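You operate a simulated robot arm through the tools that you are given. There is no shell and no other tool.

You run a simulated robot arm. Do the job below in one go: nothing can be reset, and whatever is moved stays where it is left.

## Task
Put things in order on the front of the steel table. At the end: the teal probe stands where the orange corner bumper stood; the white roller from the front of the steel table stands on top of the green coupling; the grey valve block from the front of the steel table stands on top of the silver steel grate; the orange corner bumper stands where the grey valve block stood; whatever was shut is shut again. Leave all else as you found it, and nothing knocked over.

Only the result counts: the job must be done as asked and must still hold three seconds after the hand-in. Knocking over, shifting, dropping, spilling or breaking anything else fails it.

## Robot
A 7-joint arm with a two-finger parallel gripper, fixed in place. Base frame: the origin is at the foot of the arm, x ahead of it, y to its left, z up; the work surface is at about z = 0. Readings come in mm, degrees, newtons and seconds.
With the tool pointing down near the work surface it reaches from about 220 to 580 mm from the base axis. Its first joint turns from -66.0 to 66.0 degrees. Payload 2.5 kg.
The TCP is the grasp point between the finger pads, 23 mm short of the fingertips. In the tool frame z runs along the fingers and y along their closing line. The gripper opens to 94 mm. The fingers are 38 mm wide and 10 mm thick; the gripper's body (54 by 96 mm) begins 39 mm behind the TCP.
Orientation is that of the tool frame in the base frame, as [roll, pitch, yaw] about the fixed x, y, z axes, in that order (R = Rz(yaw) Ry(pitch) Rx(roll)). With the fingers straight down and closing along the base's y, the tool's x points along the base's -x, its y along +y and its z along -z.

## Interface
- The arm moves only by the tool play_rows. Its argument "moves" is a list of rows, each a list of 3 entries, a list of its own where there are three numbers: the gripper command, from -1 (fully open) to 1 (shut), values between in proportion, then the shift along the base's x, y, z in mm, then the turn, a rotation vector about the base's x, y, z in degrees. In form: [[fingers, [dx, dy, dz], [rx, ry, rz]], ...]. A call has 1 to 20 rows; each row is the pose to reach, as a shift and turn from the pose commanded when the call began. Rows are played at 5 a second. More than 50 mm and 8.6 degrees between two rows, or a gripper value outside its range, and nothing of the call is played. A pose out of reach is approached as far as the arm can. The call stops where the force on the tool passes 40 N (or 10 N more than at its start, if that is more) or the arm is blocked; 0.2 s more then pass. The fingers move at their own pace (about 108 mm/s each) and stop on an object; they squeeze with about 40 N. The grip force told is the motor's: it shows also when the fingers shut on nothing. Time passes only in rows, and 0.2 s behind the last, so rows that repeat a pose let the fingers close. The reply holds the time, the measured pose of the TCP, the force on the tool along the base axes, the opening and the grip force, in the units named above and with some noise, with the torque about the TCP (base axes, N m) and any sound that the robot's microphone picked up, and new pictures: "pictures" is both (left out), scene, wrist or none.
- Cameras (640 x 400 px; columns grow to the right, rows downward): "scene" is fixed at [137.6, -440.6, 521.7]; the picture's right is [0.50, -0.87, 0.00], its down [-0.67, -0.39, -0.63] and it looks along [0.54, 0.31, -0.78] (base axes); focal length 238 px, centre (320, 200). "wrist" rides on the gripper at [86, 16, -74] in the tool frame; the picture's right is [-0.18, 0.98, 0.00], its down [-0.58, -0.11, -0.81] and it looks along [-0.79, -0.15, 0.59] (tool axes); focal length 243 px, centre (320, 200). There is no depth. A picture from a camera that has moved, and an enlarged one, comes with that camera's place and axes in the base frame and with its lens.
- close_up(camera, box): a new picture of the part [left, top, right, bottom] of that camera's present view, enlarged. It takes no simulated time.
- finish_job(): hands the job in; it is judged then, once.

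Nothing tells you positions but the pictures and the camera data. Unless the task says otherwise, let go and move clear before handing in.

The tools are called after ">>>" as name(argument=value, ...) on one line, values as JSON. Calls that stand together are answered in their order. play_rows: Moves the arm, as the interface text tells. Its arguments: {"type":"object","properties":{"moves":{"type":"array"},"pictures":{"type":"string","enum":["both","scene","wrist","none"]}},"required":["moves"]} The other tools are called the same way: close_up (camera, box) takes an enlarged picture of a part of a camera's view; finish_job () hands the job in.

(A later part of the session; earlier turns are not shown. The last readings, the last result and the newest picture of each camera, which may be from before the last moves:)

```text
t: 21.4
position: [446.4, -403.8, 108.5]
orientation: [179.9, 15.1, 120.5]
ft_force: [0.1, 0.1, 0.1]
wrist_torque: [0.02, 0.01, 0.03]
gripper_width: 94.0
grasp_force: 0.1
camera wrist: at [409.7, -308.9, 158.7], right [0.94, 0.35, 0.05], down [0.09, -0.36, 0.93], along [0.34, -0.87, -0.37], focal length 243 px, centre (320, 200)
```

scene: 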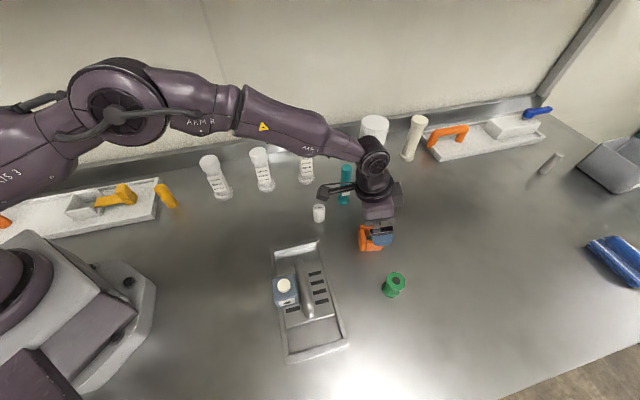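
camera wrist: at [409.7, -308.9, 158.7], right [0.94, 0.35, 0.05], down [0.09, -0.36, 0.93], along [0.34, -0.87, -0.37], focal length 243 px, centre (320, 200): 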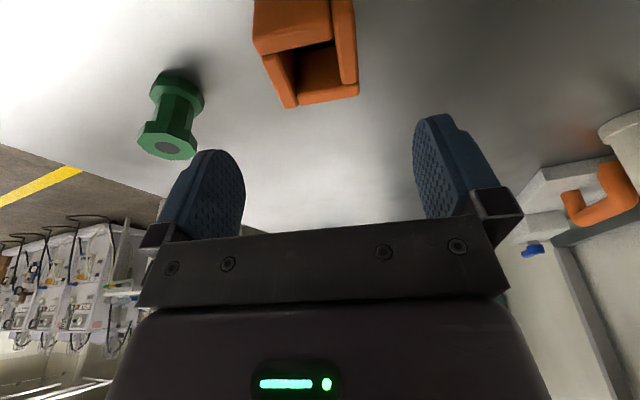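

The tilted pose is reached without trouble. I'll descend around the bumper.

>>> play_rows(moves=[[-1, [0, 0, -20], [0, 0, 0]], [-1, [0, 0, -40], [0, 0, 0]], [-1, [0, 0, -58], [0, 0, 0]], [-1, [0, 0, -70], [0, 0, 0]], [-1, [0, 0, -78], [0, 0, 0]], [-1, [0, 0, -78], [0, 0, 0]]], pictures="both")

```text
t: 22.8
position: [447.6, -402.9, 31.0]
orientation: [-179.9, 15.0, 120.5]
ft_force: [-0.6, -1.0, 0.4]
wrist_torque: [0.02, 0.02, -0.05]
gripper_width: 93.9
grasp_force: 0.1
camera wrist: at [409.6, -307.9, 80.9], right [0.94, 0.35, 0.05], down [0.09, -0.36, 0.93], along [0.34, -0.87, -0.37], focal length 243 px, centre (320, 200)
```

scene: 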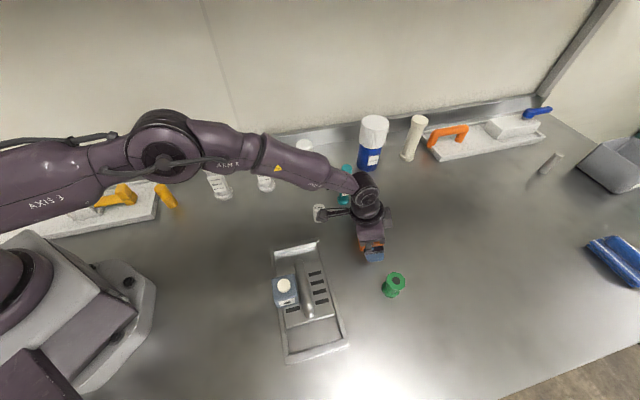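
wrist: 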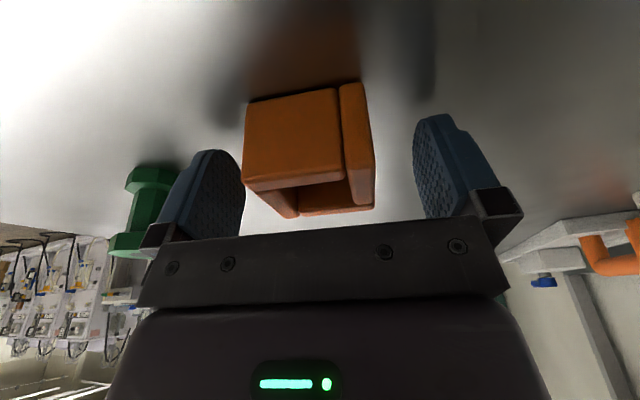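

The bumper is centred between the fingers. I'll close on it.

>>> play_rows(moves=[[0.0, [0, 0, 0], [0, 0, 0]], [1, [0, 0, 0], [0, 0, 0]], [1, [0, 0, 0], [0, 0, 0]], [1, [0, 0, 0], [0, 0, 0]], [1, [0, 0, 0], [0, 0, 0]]], pictures="wrist")

```text
t: 24.0
position: [446.7, -403.7, 31.9]
orientation: [-180.0, 15.0, 120.5]
ft_force: [-0.7, 0.1, 0.4]
wrist_torque: [-0.01, -0.03, 0.01]
gripper_width: 52.1
grasp_force: 39.3
camera wrist: at [409.6, -307.8, 81.2], right [0.94, 0.35, 0.05], down [0.09, -0.36, 0.93], along [0.34, -0.87, -0.37], focal length 243 px, centre (320, 200)
```

wrist: 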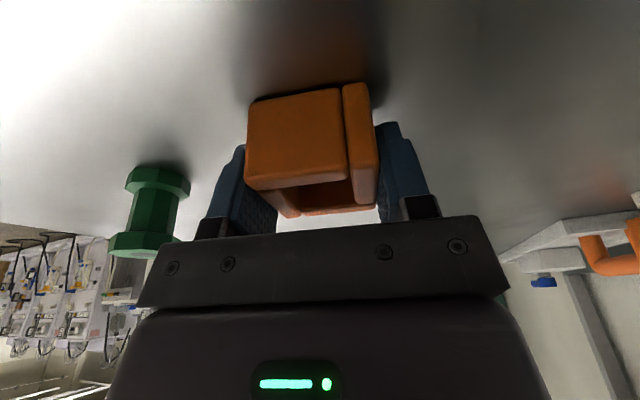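

The bumper is gripped at 52 mm. I'll lift it and carry it at the same tilt to above the valve block's old spot at (277, -121).

>>> play_rows(moves=[[1, [0, 0, 10], [0, 0, 0]], [1, [0, 0, 30], [0, 0, 0]], [1, [0, 0, 55], [0, 0, 0]], [1, [0, 0, 80], [0, 0, 0]], [1, [-8, 13, 85], [0, 0, 0]], [1, [-22, 37, 85], [0, 0, 0]], [1, [-37, 62, 85], [0, 0, 0]], [1, [-52, 87, 85], [0, 0, 0]], [1, [-67, 112, 85], [0, 0, 0]], [1, [-82, 137, 85], [0, 0, 0]], [1, [-97, 162, 85], [0, 0, 0]], [1, [-112, 187, 85], [0, 0, 0]], [1, [-127, 212, 85], [0, 0, 0]], [1, [-142, 237, 85], [0, 0, 0]], [1, [-155, 259, 85], [0, 0, 0]], [1, [-164, 274, 85], [0, 0, 0]], [1, [-170, 283.6, 80], [0, 0, 0]], [1, [-170, 283.6, 70], [0, 0, 0]], [1, [-170, 283.6, 70], [0, 0, 0]]], pictures="both")

```text
t: 28.0
position: [277.3, -120.4, 100.6]
orientation: [-179.9, 15.1, 120.5]
ft_force: [0.5, 0.3, -0.9]
wrist_torque: [0.0, 0.0, -0.02]
gripper_width: 51.7
grasp_force: 40.5
camera wrist: at [239.5, -24.5, 151.0], right [0.94, 0.35, 0.05], down [0.09, -0.36, 0.93], along [0.34, -0.87, -0.37], focal length 243 px, centre (320, 200)
```

scene: 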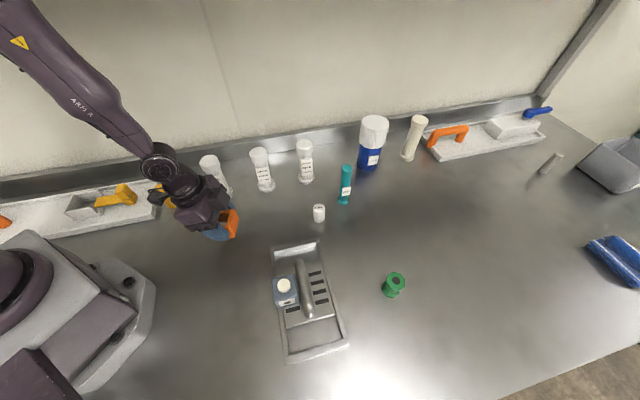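
wrist: 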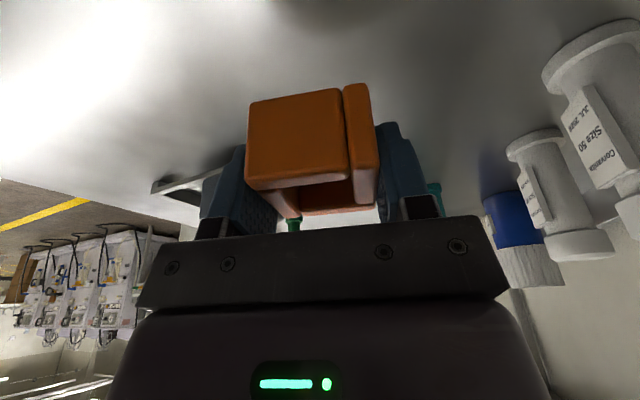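

The bumper is above the spot. I'll lower it, slowly at the end.

>>> play_rows(moves=[[1, [0, 0, -20], [0, 0, 0]], [1, [0, 0, -40], [0, 0, 0]], [1, [0, 0, -55], [0, 0, 0]], [1, [0, 0, -64], [0, 0, 0]], [1, [0, 0, -68], [0, 0, 0]], [1, [0, 0, -69.3], [0, 0, 0]], [1, [0, 0, -69.3], [0, 0, 0]]], pictures="none")

```text
t: 29.6
position: [276.6, -119.8, 31.8]
orientation: [179.9, 15.0, 120.5]
ft_force: [-0.4, 1.0, 0.2]
wrist_torque: [-0.02, 0.02, 0.0]
gripper_width: 51.3
grasp_force: 40.2
```

>>> play_rows(moves=[[1, [0, 0, -0.5], [0, 0, 0]], [1, [0, 0, -1.0], [0, 0, 0]], [1, [0, 0, -1.0], [0, 0, 0]]], pictures="none")

```text
t: 30.4
position: [277.2, -121.1, 30.3]
orientation: [179.9, 15.0, 120.5]
ft_force: [-8.9, 5.5, 28.0]
wrist_torque: [0.19, -0.19, 0.09]
gripper_width: 51.6
grasp_force: 39.9
```

It's in contact with the table. I'll ease off slightly and release.

>>> play_rows(moves=[[1, [0, 0, 0.4], [0, 0, 0]], [0.0, [0, 0, 0.4], [0, 0, 0]], [-0.2, [0, 0, 0.4], [0, 0, 0]], [-0.5, [0, 0, 0.4], [0, 0, 0]], [-0.7, [0, 0, 0.4], [0, 0, 0]]], pictures="wrist")

```text
t: 31.6
position: [277.1, -121.1, 31.3]
orientation: [179.9, 15.0, 120.6]
ft_force: [0.8, 0.2, 0.0]
wrist_torque: [0.0, 0.04, 0.02]
gripper_width: 80.1
grasp_force: 0.2
camera wrist: at [239.6, -25.1, 81.3], right [0.94, 0.35, 0.05], down [0.09, -0.36, 0.93], along [0.34, -0.87, -0.37], focal length 243 px, centre (320, 200)
```

wrist: 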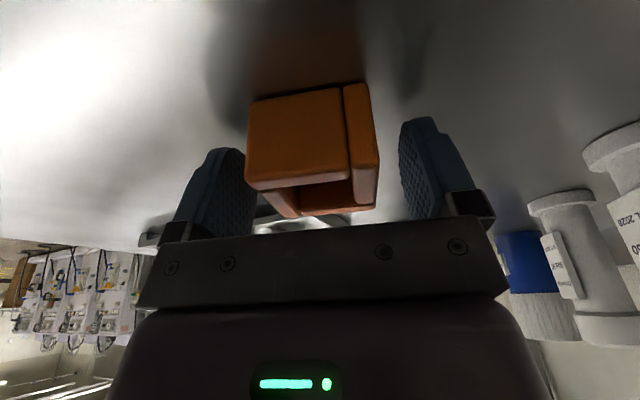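

The bumper is released and standing. I'll rise and swing over for a look at the teal probe.

>>> play_rows(moves=[[-0.7, [0, 0, 20], [0, 0, 0]], [-0.7, [0, 0, 45], [0, 0, 0]], [-0.7, [0, 0, 75], [0, 0, 0]], [-0.7, [0, 0, 105], [0, 0, 0]], [-0.7, [10, -6, 128], [0, 0, 3]], [-0.7, [35, -22, 133], [0, 0, 6]], [-0.7, [60, -38, 133], [0, 0, 9]], [-0.7, [85, -54, 133], [0, 0, 12]], [-0.7, [110, -71, 133], [0, 0, 15]], [-0.7, [135, -87, 133], [0, 0, 18]], [-0.7, [160, -103, 133], [0, 0, 21]], [-0.7, [185, -119, 133], [0, 0, 23.5]], [-0.7, [203, -131, 133], [0, 0, 23.5]], [-0.7, [203, -131, 133], [0, 0, 23.5]]], pictures="both")

>>> close_up(camera="scene", box=[200, 200, 280, 250])

```text
t: 34.6
position: [480.3, -252.1, 164.4]
orientation: [-179.9, 15.0, 143.9]
ft_force: [-0.5, 1.0, -0.6]
wrist_torque: [0.03, 0.02, 0.02]
gripper_width: 80.1
grasp_force: 0.0
camera wrist: at [407.1, -179.3, 214.2], right [0.72, 0.69, 0.05], down [0.22, -0.3, 0.93], along [0.66, -0.66, -0.37], focal length 243 px, centre (320, 200)
```

scene: 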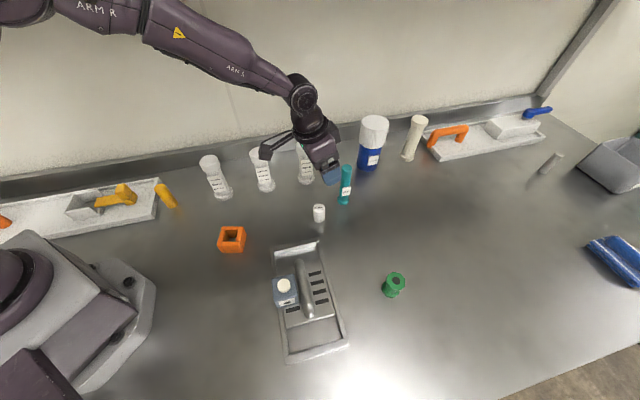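
wrist: 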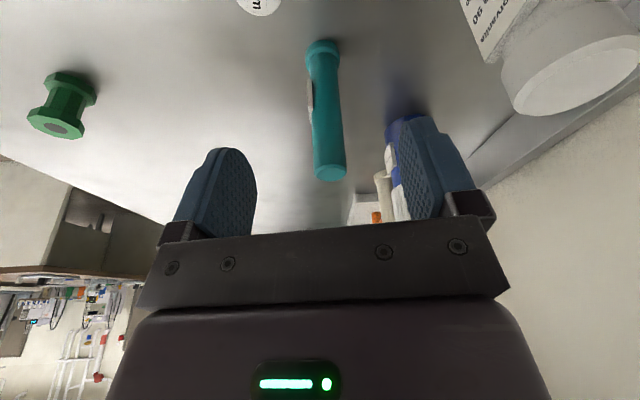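

```text
8.00 times, centred on (240, 225) of scene
camera zoom: at [137.6, -440.6, 521.7], right [0.5, -0.87, 0.0], down [-0.67, -0.39, -0.63], along [0.54, 0.31, -0.78], focal length 1900 px, centre (960, 0)
```

zoom: 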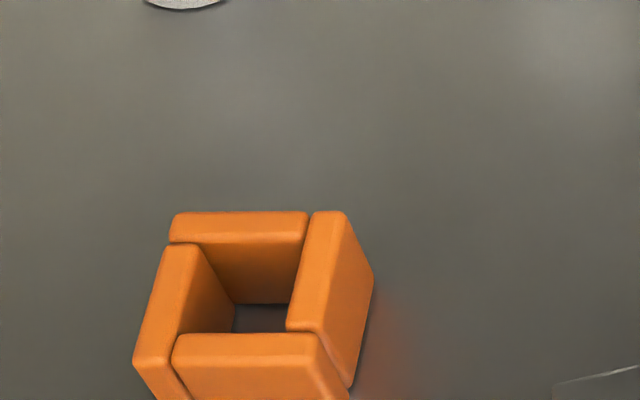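

>>> close_up(camera="wrist", box=[220, 20, 460, 190])

>>> close_up(camera="wrist", box=[10, 50, 130, 150])

>>> close_up(camera="scene", box=[305, 150, 385, 230])

```text
2.35 times, centred on (340, 105) of wrist
camera zoom: at [407.1, -179.3, 214.2], right [0.72, 0.69, 0.05], down [0.22, -0.3, 0.93], along [0.66, -0.66, -0.37], focal length 571 px, centre (273, 424)
```

zoom: 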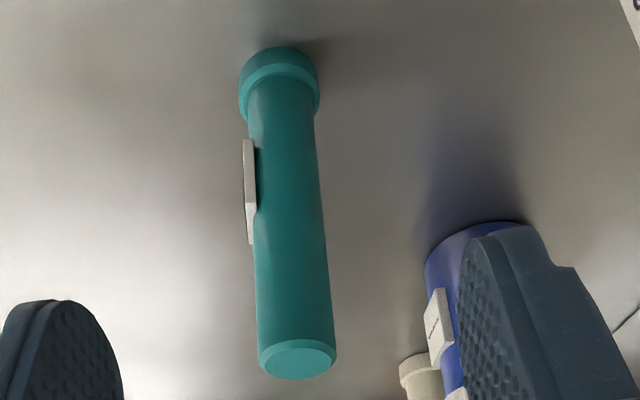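

```text
4.00 times, centred on (70, 100) of wrist
camera zoom: at [407.1, -179.3, 214.2], right [0.72, 0.69, 0.05], down [0.22, -0.3, 0.93], along [0.66, -0.66, -0.37], focal length 970 px, centre (1320, 600)
```

zoom: 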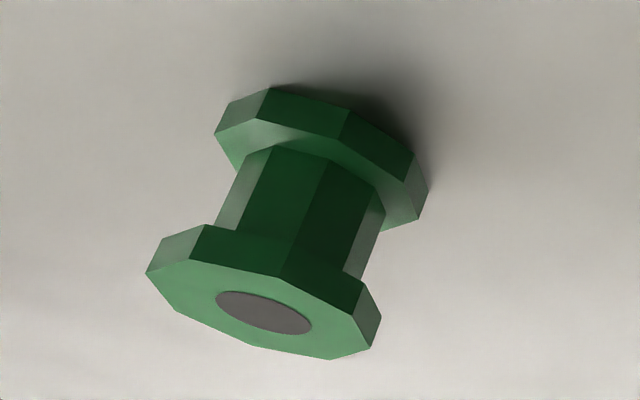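

```text
5.00 times, centred on (345, 190) of scene
camera zoom: at [137.6, -440.6, 521.7], right [0.5, -0.87, 0.0], down [-0.67, -0.39, -0.63], along [0.54, 0.31, -0.78], focal length 1187 px, centre (195, 250)
```

zoom: 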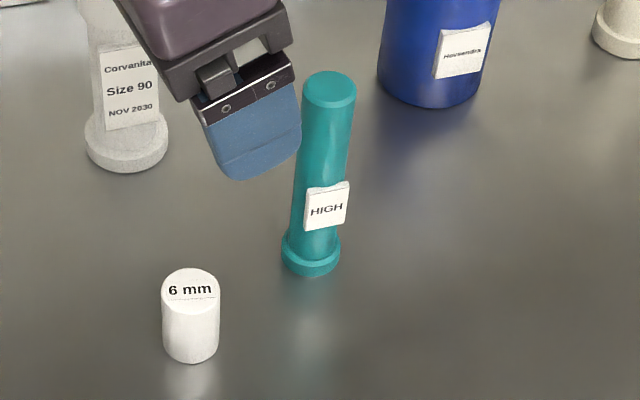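

The bumper stands correctly at its new place. The probe's axis is at (529.5, -289), it's about 127 mm tall, and its label sits at z≈40–79, so I'll grip above the label. First I'll hover over it.

>>> play_rows(moves=[[-0.5, [12, -9, 3], [0, 0, 0]], [-0.4, [25, -19, 5], [0, 0, 0]], [-0.3, [38, -28, 5], [0, 0, 0]], [-0.3, [49.6, -37.1, 5], [0, 0, 0]], [-0.3, [49.6, -37.1, 5], [0, 0, 0]]], pictures="both")

>>> close_up(camera="wrist", box=[200, 0, 440, 150])

```text
t: 35.8
position: [528.5, -289.4, 169.1]
orientation: [-179.9, 14.9, 144.0]
ft_force: [0.4, 0.1, -0.1]
wrist_torque: [0.01, -0.02, 0.0]
gripper_width: 61.1
grasp_force: 0.0
camera wrist: at [456.6, -216.4, 219.0], right [0.72, 0.69, 0.05], down [0.22, -0.3, 0.93], along [0.66, -0.66, -0.37], focal length 243 px, centre (320, 200)
```

scene: 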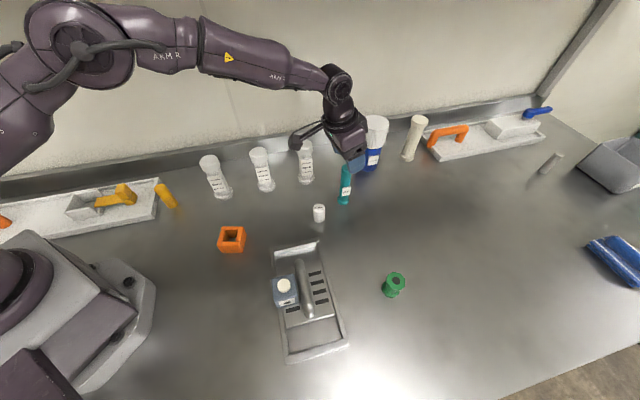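
wrist: 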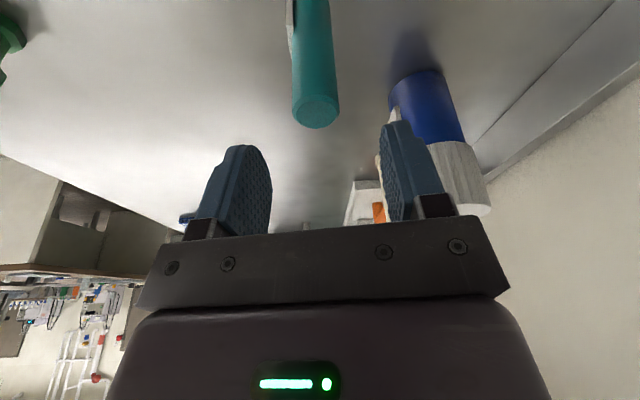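

```text
2.67 times, centred on (320, 75) of wrist
camera zoom: at [456.6, -216.4, 219.0], right [0.72, 0.69, 0.05], down [0.22, -0.3, 0.93], along [0.66, -0.66, -0.37], focal length 647 px, centre (320, 533)
```

zoom: 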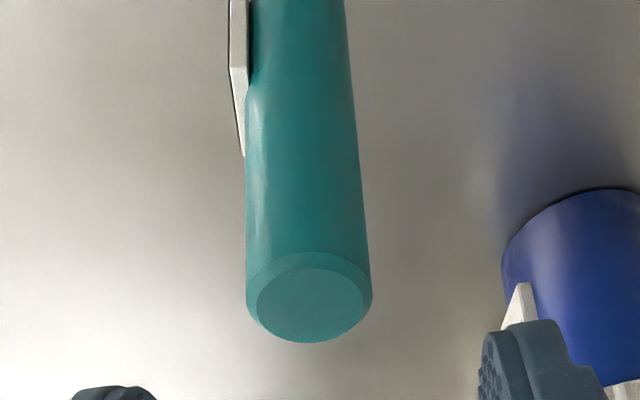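

The probe is centred within about half a millimetre. I'll descend to TCP z≈112, above the label.

>>> play_rows(moves=[[-0.3, [0, 0, -15], [0, 0, 0]], [-0.3, [0, 0, -30], [0, 0, 0]], [-0.3, [0, 0, -45], [0, 0, 0]], [-0.3, [0, 0, -54], [0, 0, 0]], [-0.3, [0, 0, -58], [0, 0, 0]], [-0.3, [0, 0, -58], [0, 0, 0]]], pictures="both")

>>> close_up(camera="scene", box=[305, 140, 385, 220])

>>> close_up(camera="wrist", box=[220, 80, 420, 230])

```text
t: 37.2
position: [529.1, -288.3, 112.1]
orientation: [-180.0, 15.0, 144.0]
ft_force: [0.6, -0.8, 0.1]
wrist_torque: [0.02, 0.0, 0.02]
gripper_width: 61.4
grasp_force: 0.1
camera wrist: at [456.6, -216.2, 160.8], right [0.72, 0.69, 0.05], down [0.22, -0.3, 0.93], along [0.66, -0.66, -0.37], focal length 243 px, centre (320, 200)
```

scene: 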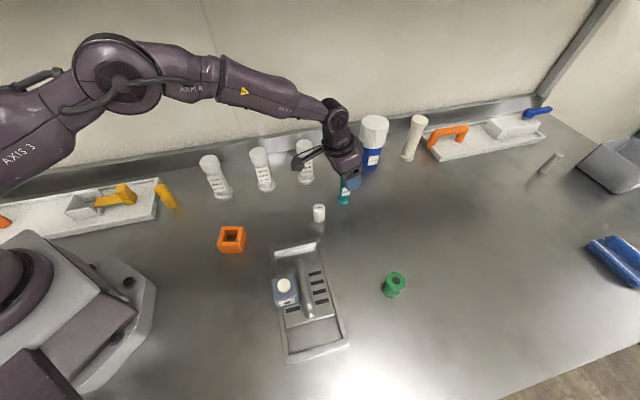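
wrist: 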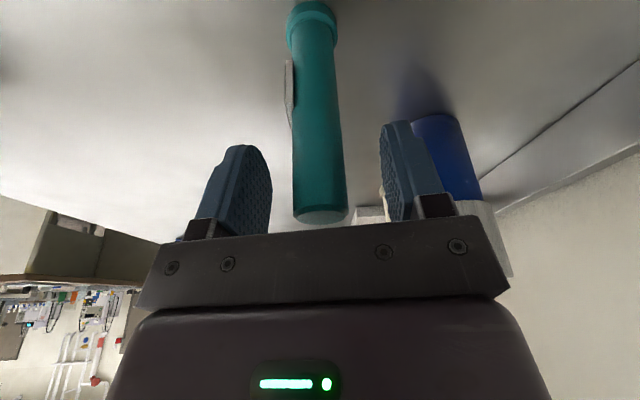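

```text
5.00 times, centred on (345, 180) of scene
camera zoom: at [137.6, -440.6, 521.7], right [0.5, -0.87, 0.0], down [-0.67, -0.39, -0.63], along [0.54, 0.31, -0.78], focal length 1187 px, centre (195, 300)
```

zoom: 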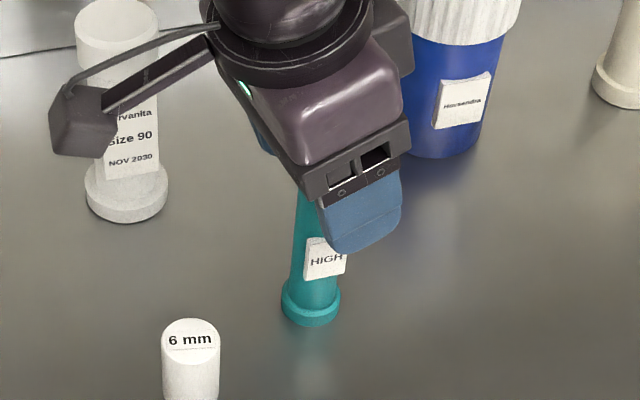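

```text
2.67 times, centred on (320, 155) of wrist
camera zoom: at [456.6, -216.2, 160.8], right [0.72, 0.69, 0.05], down [0.22, -0.3, 0.93], along [0.66, -0.66, -0.37], focal length 647 px, centre (320, 320)
```

zoom: 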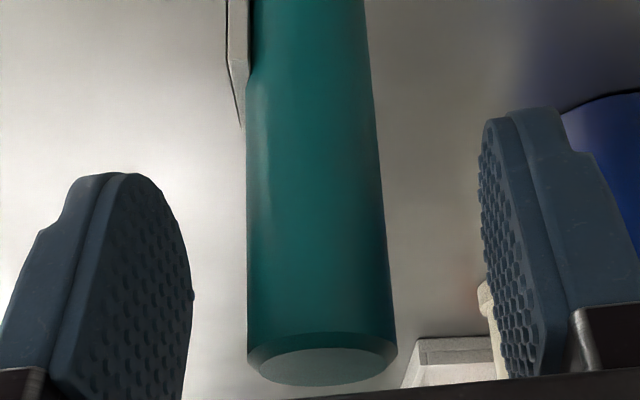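

The fingertips clear the label and the probe is centred. I'll close on it.

>>> play_rows(moves=[[0.1, [0, 0, 0], [0, 0, 0]], [0.35, [0, 0, 0], [0, 0, 0]], [0.6, [0, 0, 0], [0, 0, 0]], [1, [0, 0, 0], [0, 0, 0]], [1, [0, 0, 0], [0, 0, 0]], [1, [0, 0, 0], [0, 0, 0]]], pictures="both")

>>> close_up(camera="wrist", box=[220, 80, 420, 230])

```text
t: 38.6
position: [527.9, -287.7, 109.6]
orientation: [-179.9, 14.9, 144.0]
ft_force: [0.0, 0.6, 0.1]
wrist_torque: [-0.03, 0.0, -0.01]
gripper_width: 24.6
grasp_force: 40.1
camera wrist: at [456.6, -216.2, 160.9], right [0.72, 0.69, 0.05], down [0.22, -0.3, 0.93], along [0.66, -0.66, -0.37], focal length 243 px, centre (320, 200)
```

scene: 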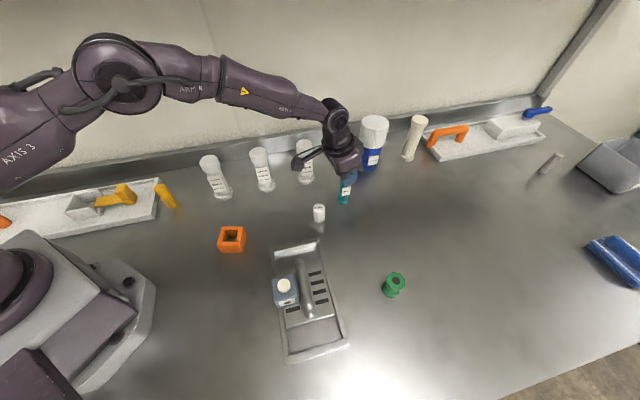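
wrist: 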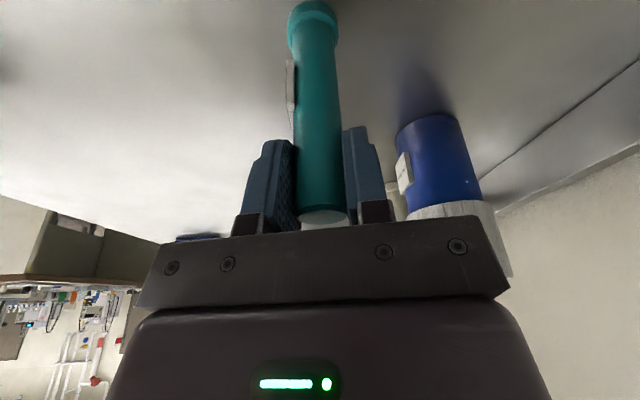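

```text
2.67 times, centred on (320, 155) of wrist
camera zoom: at [456.6, -216.2, 160.9], right [0.72, 0.69, 0.05], down [0.22, -0.3, 0.93], along [0.66, -0.66, -0.37], focal length 647 px, centre (320, 320)
```

zoom: 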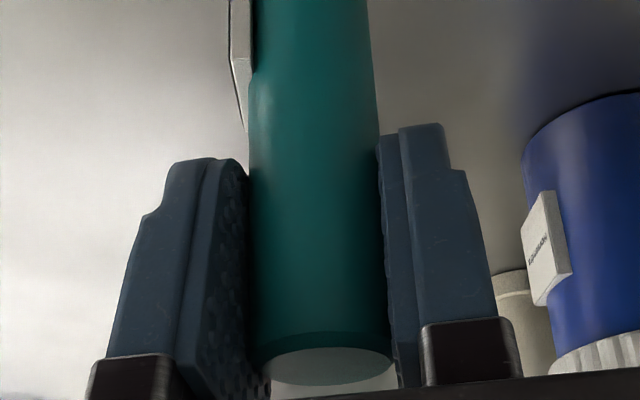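

The grip holds at 24.6 mm. I'll lift the probe and carry it, orientation unchanged, to above the bumper's old spot.

>>> play_rows(moves=[[1, [0, 0, 6], [0, 0, 0]], [1, [0, 0, 18], [0, 0, 0]], [1, [0, 0, 32], [0, 0, 0]], [1, [0, 0, 40], [0, 0, 0]], [1, [-8, -11, 40], [0, 0, 0]], [1, [-21, -29, 40], [0, 0, 0]], [1, [-36, -50, 40], [0, 0, 0]], [1, [-51, -71, 40], [0, 0, 0]], [1, [-66, -92, 40], [0, 0, 0]], [1, [-77, -107, 40], [0, 0, 0]], [1, [-82.9, -115.1, 38], [0, 0, 0]], [1, [-82.9, -115.1, 30], [0, 0, 0]], [1, [-82.9, -115.1, 30], [0, 0, 0]]], pictures="both")

>>> close_up(camera="scene", box=[320, 180, 420, 280])

```text
t: 41.4
position: [446.2, -404.3, 141.5]
orientation: [179.9, 15.0, 144.0]
ft_force: [-0.5, 0.3, -0.7]
wrist_torque: [0.0, -0.01, -0.01]
gripper_width: 24.7
grasp_force: 40.2
camera wrist: at [373.9, -332.0, 191.1], right [0.72, 0.69, 0.05], down [0.22, -0.3, 0.93], along [0.66, -0.66, -0.37], focal length 243 px, centre (320, 200)
```

scene: 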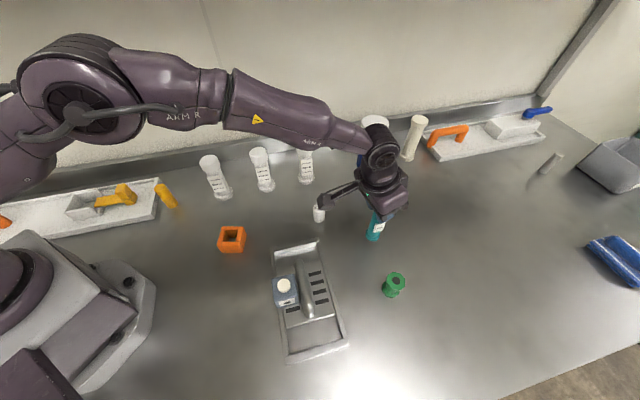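
wrist: 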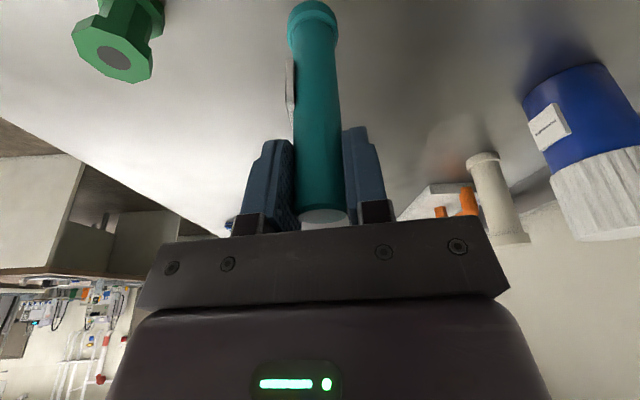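

```text
4.00 times, centred on (370, 230) of scene
camera zoom: at [137.6, -440.6, 521.7], right [0.5, -0.87, 0.0], down [-0.67, -0.39, -0.63], along [0.54, 0.31, -0.78], focal length 950 px, centre (120, 80)
```

zoom: 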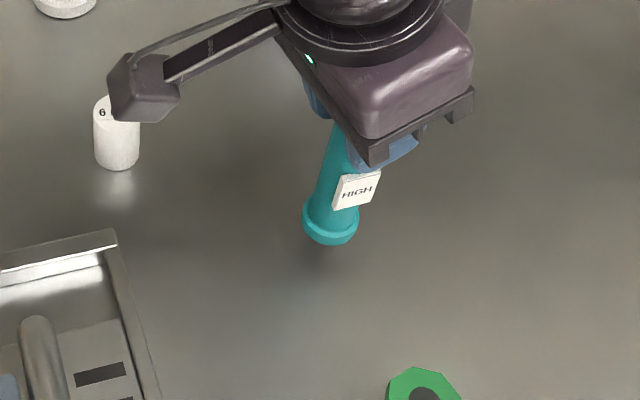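

>>> play_rows(moves=[[1, [0, 0, -12], [0, 0, 0]], [1, [0, 0, -22], [0, 0, 0]], [1, [0, 0, -27.5], [0, 0, 0]], [1, [0, 0, -29.3], [0, 0, 0]], [1, [0, 0, -29.3], [0, 0, 0]]], pictures="none")

>>> play_rows(moves=[[1, [0, 0, -0.5], [0, 0, 0]], [1, [0, 0, -0.9], [0, 0, 0]], [1, [0, 0, -0.9], [0, 0, 0]]], pictures="none")

```text
t: 42.6
position: [446.5, -403.1, 112.2]
orientation: [180.0, 14.9, 144.1]
ft_force: [0.0, -0.3, -0.9]
wrist_torque: [-0.02, 0.03, 0.01]
gripper_width: 24.6
grasp_force: 40.5
```

```text
t: 43.4
position: [448.7, -404.7, 113.3]
orientation: [179.9, 15.1, 143.9]
ft_force: [-1.1, 0.0, 4.5]
wrist_torque: [-0.03, 0.2, -0.02]
gripper_width: 24.5
grasp_force: 39.7
```

There's light contact on the table, so I'll release the probe.

>>> play_rows(moves=[[0.4, [0, 0, 0], [0, 0, 0]], [0.2, [0, 0, 0], [0, 0, 0]], [-0.1, [0, 0, 0], [0, 0, 0]], [-0.3, [0, 0, 0], [0, 0, 0]], [-0.3, [0, 0, 0], [0, 0, 0]]], pictures="both")

>>> close_up(camera="wrist", box=[220, 0, 420, 230])

```text
t: 44.6
position: [446.9, -403.1, 111.7]
orientation: [-180.0, 15.0, 144.0]
ft_force: [0.1, 0.7, 0.0]
wrist_torque: [0.0, -0.01, -0.02]
gripper_width: 61.3
grasp_force: 0.0
camera wrist: at [374.0, -331.5, 161.0], right [0.72, 0.69, 0.05], down [0.22, -0.3, 0.93], along [0.66, -0.66, -0.37], focal length 243 px, centre (320, 200)
```

scene: 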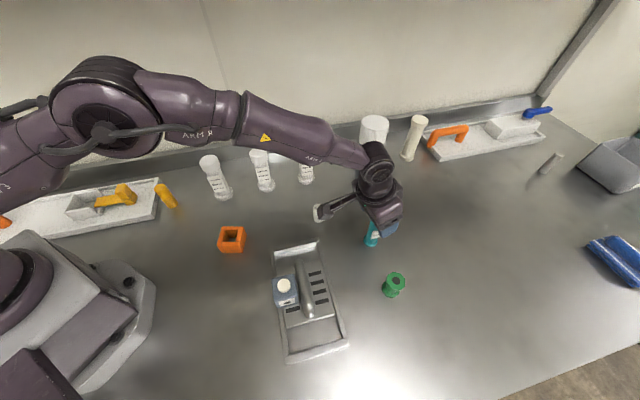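
wrist: 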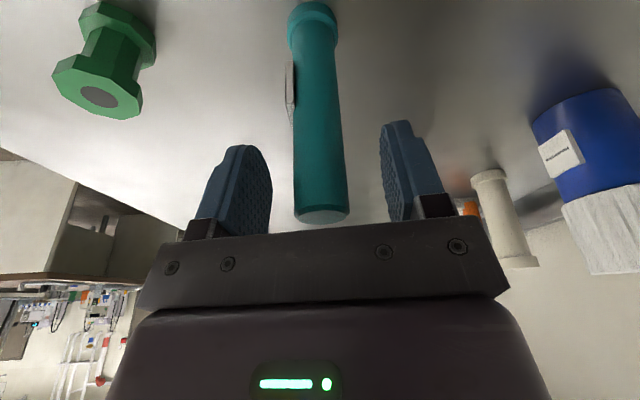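

```text
1.74 times, centred on (320, 115) of wrist
camera zoom: at [374.0, -331.5, 161.0], right [0.72, 0.69, 0.05], down [0.22, -0.3, 0.93], along [0.66, -0.66, -0.37], focal length 422 px, centre (320, 348)
```

zoom: 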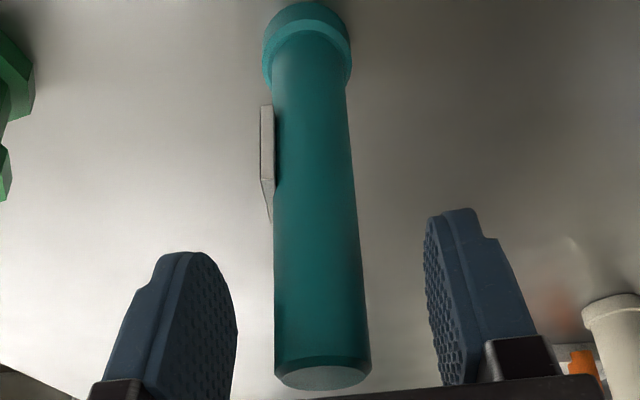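

The probe stands at the bumper's old spot. I'll rise clear and go look at the white roller.

>>> play_rows(moves=[[-0.3, [0, 0, 20], [0, 0, 0]], [-0.3, [0, 0, 45], [0, 0, 0]], [-0.3, [0, 0, 68], [0, 0, 0]], [-0.3, [-5, 20, 70], [0, 0, 0]], [-0.3, [-12, 45, 66], [0, 0, 0]], [-0.3, [-19, 70, 61], [0, 0, 0]], [-0.3, [-26, 96, 56], [0, 0, 0]], [-0.3, [-33, 122, 51], [0, 0, 0]], [-0.3, [-40, 148, 46], [0, 0, 0]], [-0.3, [-46.6, 174, 40], [0, 0, 0]], [-0.3, [-46.6, 174, 40], [0, 0, 0]]], pictures="both")

>>> close_up(camera="wrist", box=[240, 20, 440, 145])

>>> close_up(camera="scene", box=[330, 200, 430, 300])

```text
t: 47.0
position: [399.3, -230.2, 150.9]
orientation: [-179.9, 15.0, 144.0]
ft_force: [0.3, -0.3, 1.0]
wrist_torque: [0.05, 0.02, 0.02]
gripper_width: 61.2
grasp_force: 0.0
camera wrist: at [326.9, -157.8, 200.9], right [0.72, 0.69, 0.05], down [0.22, -0.3, 0.93], along [0.66, -0.66, -0.37], focal length 243 px, centre (320, 200)
```

scene: 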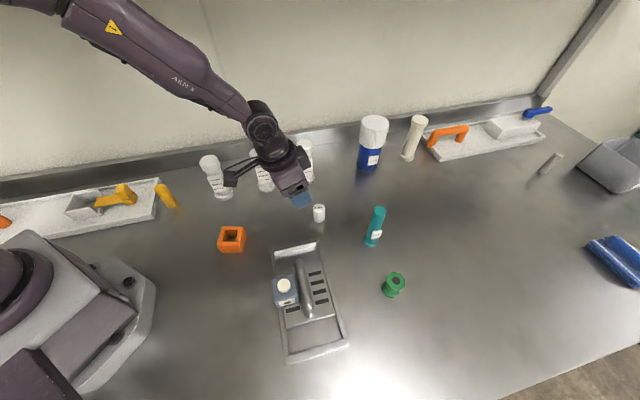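
wrist: 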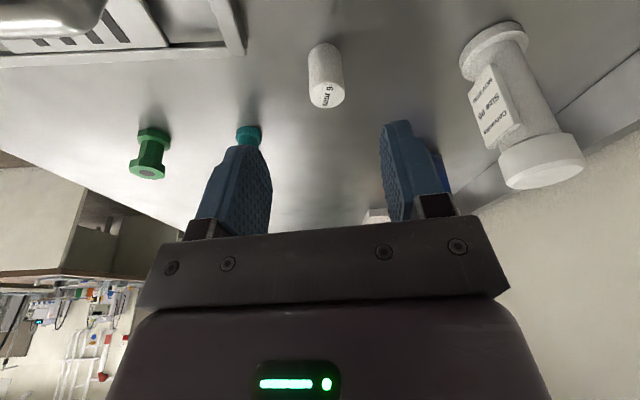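

```text
3.20 times, centred on (340, 82) of wrist
camera zoom: at [326.9, -157.8, 200.9], right [0.72, 0.69, 0.05], down [0.22, -0.3, 0.93], along [0.66, -0.66, -0.37], focal length 776 px, centre (256, 576)
```

zoom: 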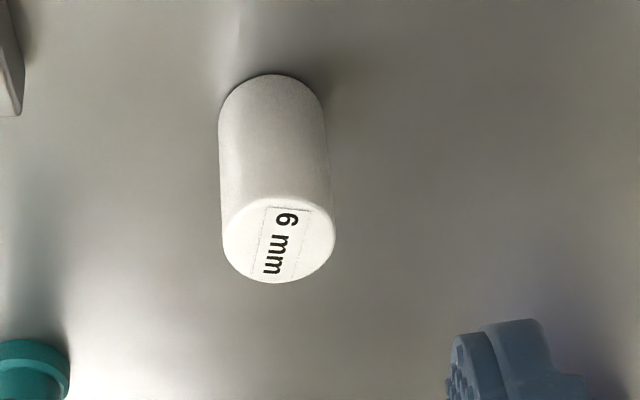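

```text
4.00 times, centred on (380, 250) of scene
camera zoom: at [137.6, -440.6, 521.7], right [0.5, -0.87, 0.0], down [-0.67, -0.39, -0.63], along [0.54, 0.31, -0.78], focal length 950 px, centre (80, 0)
```

zoom: 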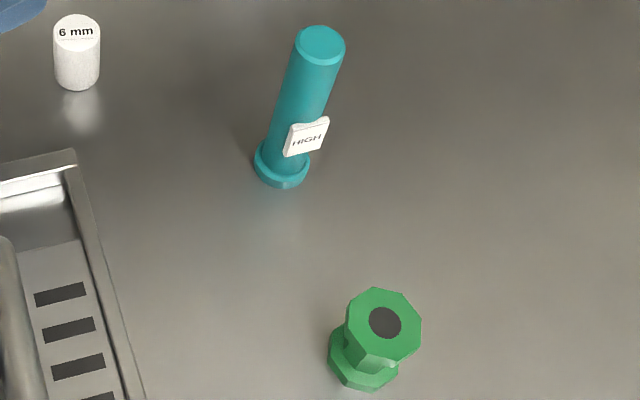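

The roller is 30 mm across and 45 mm tall, centred at (445, -261), and the probe stands upright at its new place. I'll hover over the roller.

>>> play_rows(moves=[[-0.3, [15, -10, -10], [0, 0, 0]], [-0.3, [30, -20, -25], [0, 0, 0]], [-0.3, [45, -31, -40], [0, 0, 0]], [-0.3, [45, -31, -55], [0, 0, 0]], [-0.3, [45, -31, -55], [0, 0, 0]]], pictures="wrist")

>>> close_up(camera="wrist", box=[240, 0, 420, 120])

```text
t: 48.2
position: [446.3, -260.5, 96.6]
orientation: [180.0, 15.0, 143.9]
ft_force: [0.7, -0.7, 0.6]
wrist_torque: [0.03, 0.02, 0.0]
gripper_width: 61.1
grasp_force: 0.1
camera wrist: at [372.7, -188.9, 146.2], right [0.72, 0.69, 0.05], down [0.22, -0.3, 0.93], along [0.66, -0.66, -0.37], focal length 243 px, centre (320, 200)
```

wrist: 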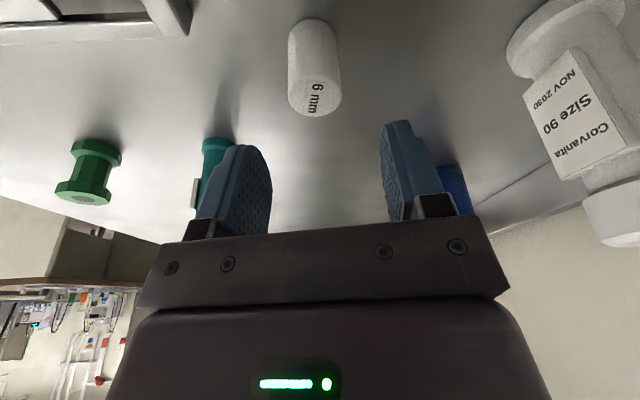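

```text
3.33 times, centred on (330, 60) of wrist
camera zoom: at [372.7, -188.9, 146.2], right [0.72, 0.69, 0.05], down [0.22, -0.3, 0.93], along [0.66, -0.66, -0.37], focal length 809 px, centre (287, 667)
```

zoom: 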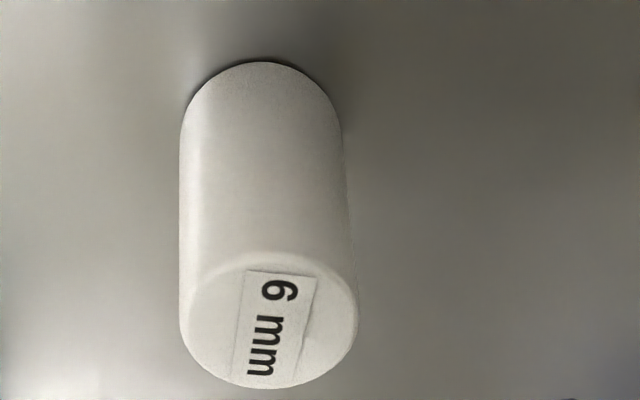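

The roller is centred. I'll descend and grip.

>>> play_rows(moves=[[-0.3, [0, 0, -20], [0, 0, 0]], [-0.3, [0, 0, -40], [0, 0, 0]], [-0.3, [0, 0, -54], [0, 0, 0]], [-0.3, [0, 0, -62], [0, 0, 0]], [-0.3, [0, 0, -62], [0, 0, 0]], [0.1, [0, 0, -62], [0, 0, 0]], [0.4, [0, 0, -62], [0, 0, 0]], [1, [0, 0, -62], [0, 0, 0]], [1, [0, 0, -62], [0, 0, 0]], [1, [0, 0, -62], [0, 0, 0]]], pictures="both")

```text
t: 50.4
position: [446.2, -260.5, 34.6]
orientation: [-179.9, 15.0, 144.0]
ft_force: [0.4, -0.3, 0.4]
wrist_torque: [-0.01, -0.01, 0.01]
gripper_width: 28.8
grasp_force: 39.7
camera wrist: at [372.9, -188.1, 84.5], right [0.72, 0.69, 0.05], down [0.22, -0.3, 0.93], along [0.66, -0.66, -0.37], focal length 243 px, centre (320, 200)
```

scene: 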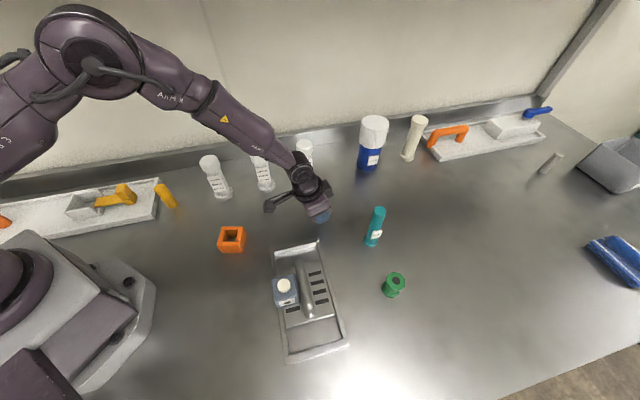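
wrist: 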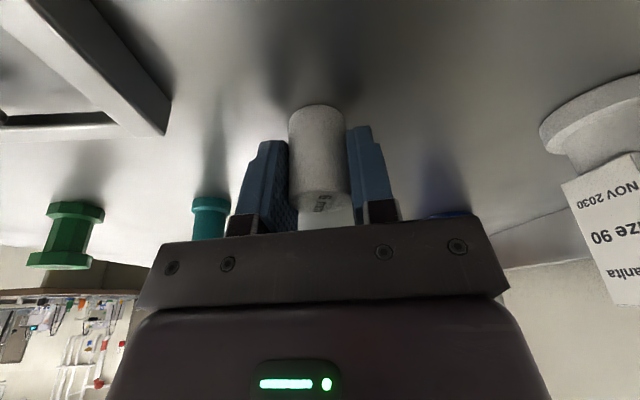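

The roller is gripped. I'll lift it and carry it by an inward route, clear of the probe, to a viewing spot near the green coupling.

>>> play_rows(moves=[[1, [0, 0, 8], [0, 0, 0]], [1, [0, 0, 28], [0, 0, 0]], [1, [0, 0, 55], [0, 0, 0]], [1, [0, 0, 85], [0, 0, 0]], [1, [-5, -4, 110], [0, 0, 0]], [1, [-24, -17, 115], [0, 0, -2]], [1, [-48, -35, 115], [0, 0, -4]], [1, [-72, -52, 115], [0, 0, -6]], [1, [-95, -69, 115], [0, 0, -8]], [1, [-107, -96, 115], [0, 0, -10]], [1, [-119, -123, 115], [0, 0, -12]], [1, [-131, -150, 115], [0, 0, -14]], [1, [-143, -177, 115], [0, 0, -16]], [1, [-155, -204, 115], [0, 0, -17]], [1, [-155, -204, 115], [0, 0, -17]]], pictures="both")

>>> close_up(camera="wrist", box=[280, 20, 480, 145])

```text
t: 53.6
position: [289.8, -464.5, 149.0]
orientation: [-180.0, 14.9, 127.0]
ft_force: [-0.3, 0.3, -0.6]
wrist_torque: [-0.01, 0.0, -0.04]
gripper_width: 28.6
grasp_force: 39.7
camera wrist: at [241.7, -374.5, 198.7], right [0.89, 0.45, 0.05], down [0.13, -0.35, 0.93], along [0.43, -0.82, -0.37], focal length 243 px, centre (320, 200)
```

scene: 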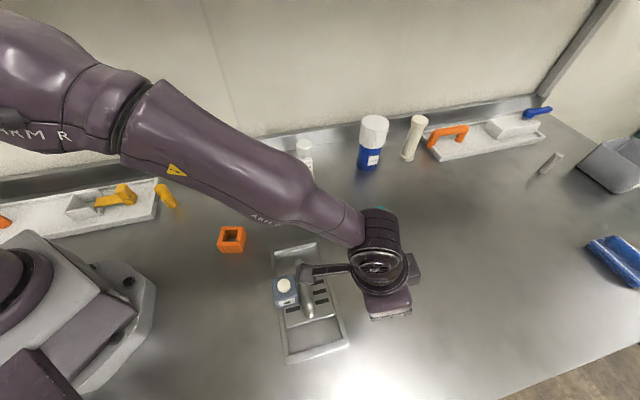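
wrist: 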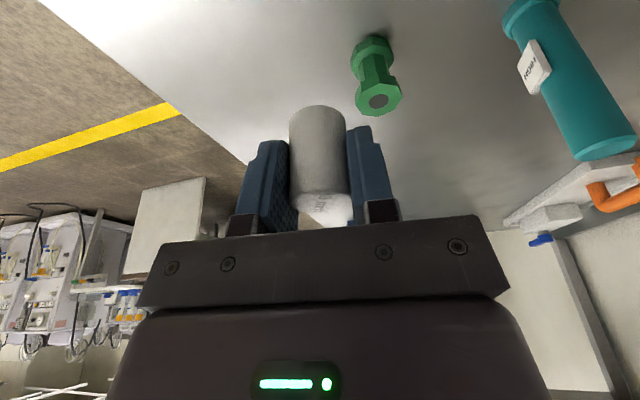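

```text
3.20 times, centred on (380, 82) of wrist
camera zoom: at [241.7, -374.5, 198.7], right [0.89, 0.45, 0.05], down [0.13, -0.35, 0.93], along [0.43, -0.82, -0.37], focal length 776 px, centre (128, 576)
```

zoom: 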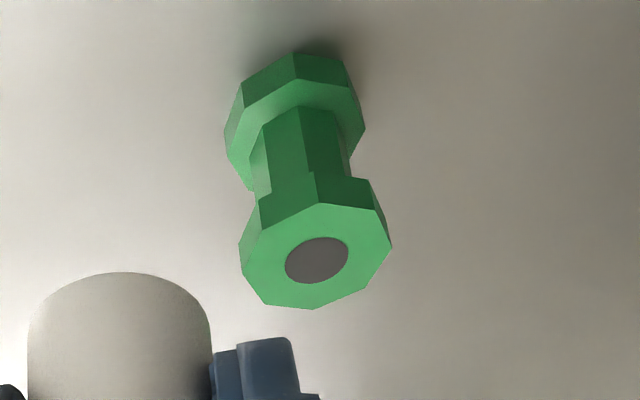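

The coupling's top is at about z≈52, centred near (361, -487). I'll move the roller above it at height.

>>> play_rows(moves=[[1, [18, -6, 0], [0, 0, 0]], [1, [36, -12, 0], [0, 0, 0]], [1, [54, -17, 0], [0, 0, 0]], [1, [66, -21, 0], [0, 0, 0]], [1, [71.4, -22.5, -5], [0, 0, 0]], [1, [71.4, -22.5, -20], [0, 0, 0]], [1, [71.4, -22.5, -35], [0, 0, 0]], [1, [71.4, -22.5, -35], [0, 0, 0]]], pictures="both")

>>> close_up(camera="scene", box=[350, 230, 430, 310])

>>> close_up(camera="wrist", box=[220, 0, 420, 230])

```text
t: 55.4
position: [361.2, -487.1, 113.7]
orientation: [179.8, 14.9, 127.1]
ft_force: [0.9, -0.4, -0.4]
wrist_torque: [0.01, -0.01, 0.02]
gripper_width: 28.9
grasp_force: 39.7
camera wrist: at [313.4, -396.2, 163.3], right [0.89, 0.45, 0.05], down [0.13, -0.35, 0.93], along [0.43, -0.82, -0.37], focal length 243 px, centre (320, 200)
```

scene: 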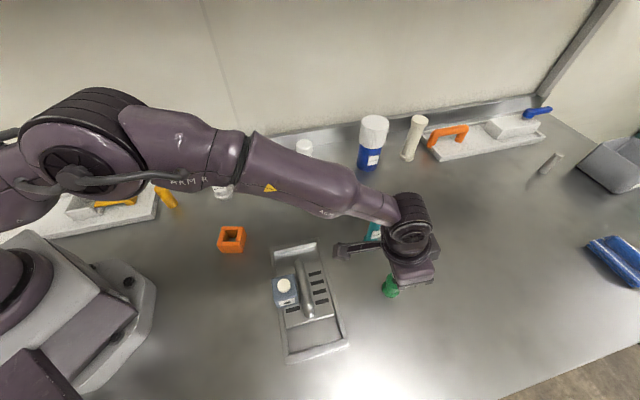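
wrist: 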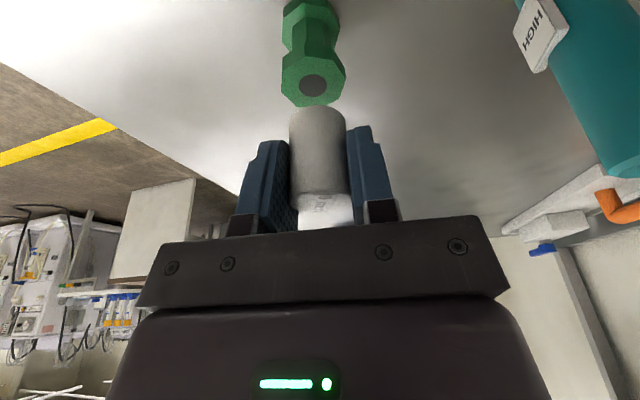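

```text
5.00 times, centred on (390, 270) of scene
camera zoom: at [137.6, -440.6, 521.7], right [0.5, -0.87, 0.0], down [-0.67, -0.39, -0.63], along [0.54, 0.31, -0.78], focal length 1187 px, centre (-30, -150)
```

zoom: 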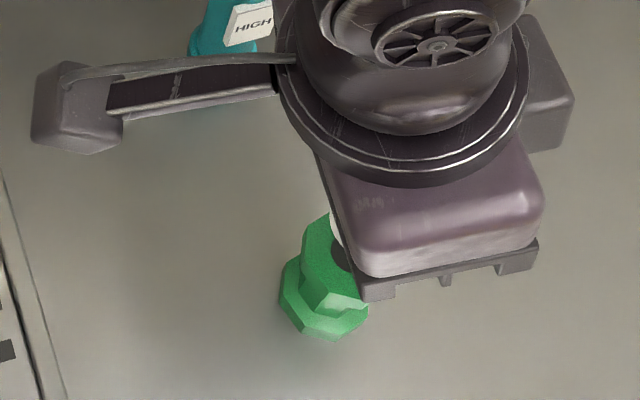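

```text
1.74 times, centred on (320, 115) of wrist
camera zoom: at [313.4, -396.2, 163.3], right [0.89, 0.45, 0.05], down [0.13, -0.35, 0.93], along [0.43, -0.82, -0.37], focal length 422 px, centre (320, 348)
```

zoom: 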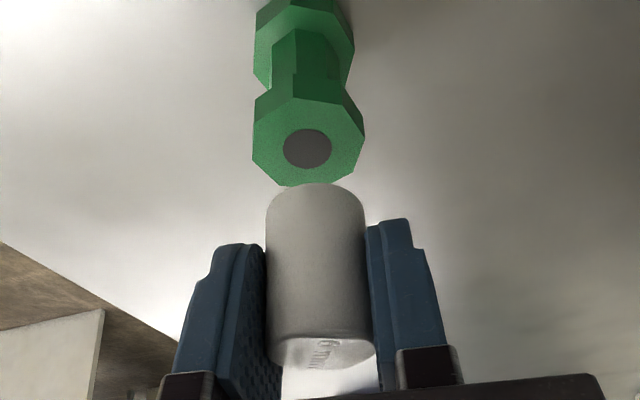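

The roller is aligned over the coupling within about 1 mm. I'll lower it to just above.

>>> play_rows(moves=[[1, [-0.5, -0.4, -8], [0, 0, 0]], [1, [-0.5, -0.4, -15], [0, 0, 0]], [1, [-0.5, -0.4, -20], [0, 0, 0]], [1, [-0.5, -0.4, -22], [0, 0, 0]], [1, [-0.5, -0.4, -22], [0, 0, 0]]], pictures="both")

>>> close_up(camera="wrist", box=[240, 20, 420, 220])

>>> close_up(camera="scene", box=[350, 240, 430, 320])

```text
t: 56.6
position: [361.1, -488.1, 92.9]
orientation: [180.0, 15.0, 127.0]
ft_force: [-0.7, -0.1, -0.2]
wrist_torque: [0.04, 0.02, 0.03]
gripper_width: 28.6
grasp_force: 40.1
camera wrist: at [313.0, -397.3, 141.7], right [0.89, 0.45, 0.05], down [0.13, -0.35, 0.93], along [0.43, -0.82, -0.37], focal length 243 px, centre (320, 200)
```

scene: 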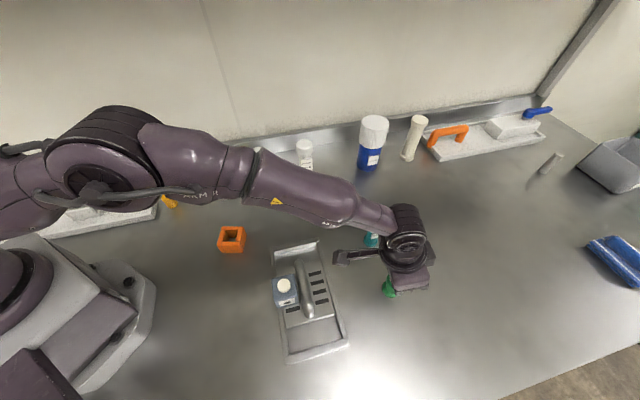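
wrist: 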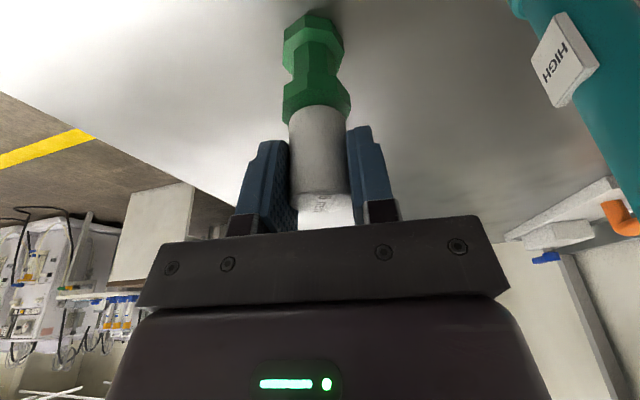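

```text
2.00 times, centred on (330, 120) of wrist
camera zoom: at [313.0, -397.3, 141.7], right [0.89, 0.45, 0.05], down [0.13, -0.35, 0.93], along [0.43, -0.82, -0.37], focal length 485 px, centre (300, 360)
```

zoom: 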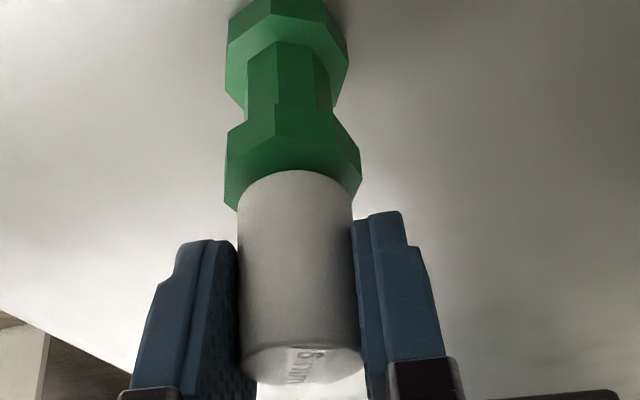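

```text
5.00 times, centred on (390, 280) of scene
camera zoom: at [137.6, -440.6, 521.7], right [0.5, -0.87, 0.0], down [-0.67, -0.39, -0.63], along [0.54, 0.31, -0.78], focal length 1187 px, centre (-30, -200)
```

zoom: 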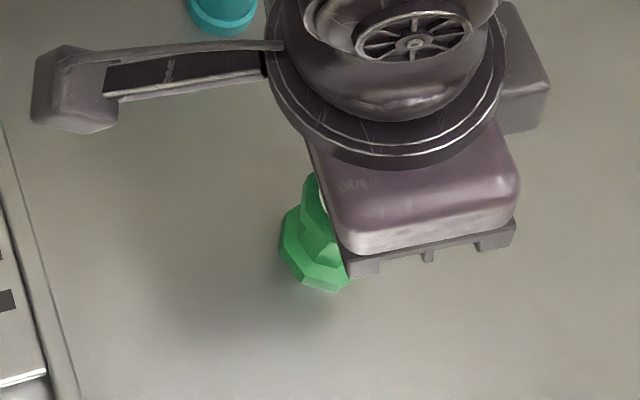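

>>> play_rows(moves=[[1, [0, 0, -1], [0, 0, 0]], [1, [0, 0, -2], [0, 0, 0]], [1, [0, 0, -3], [0, 0, 0]], [1, [0, 0, -3], [0, 0, 0]]], pictures="none")

```text
t: 57.6
position: [362.0, -487.9, 89.0]
orientation: [179.9, 15.0, 127.0]
ft_force: [0.3, -0.7, 0.2]
wrist_torque: [0.03, 0.04, 0.04]
gripper_width: 29.0
grasp_force: 39.6
```

>>> play_rows(moves=[[1, [0, 0, -0.6], [0, 0, 0]], [1, [0, 0, -1.2], [0, 0, 0]], [1, [0, 0, -1.2], [0, 0, 0]]], pictures="none")

```text
t: 58.4
position: [360.3, -486.7, 88.9]
orientation: [-180.0, 15.0, 127.0]
ft_force: [0.6, 0.6, -1.4]
wrist_torque: [0.01, -0.01, 0.01]
gripper_width: 28.8
grasp_force: 40.1
```

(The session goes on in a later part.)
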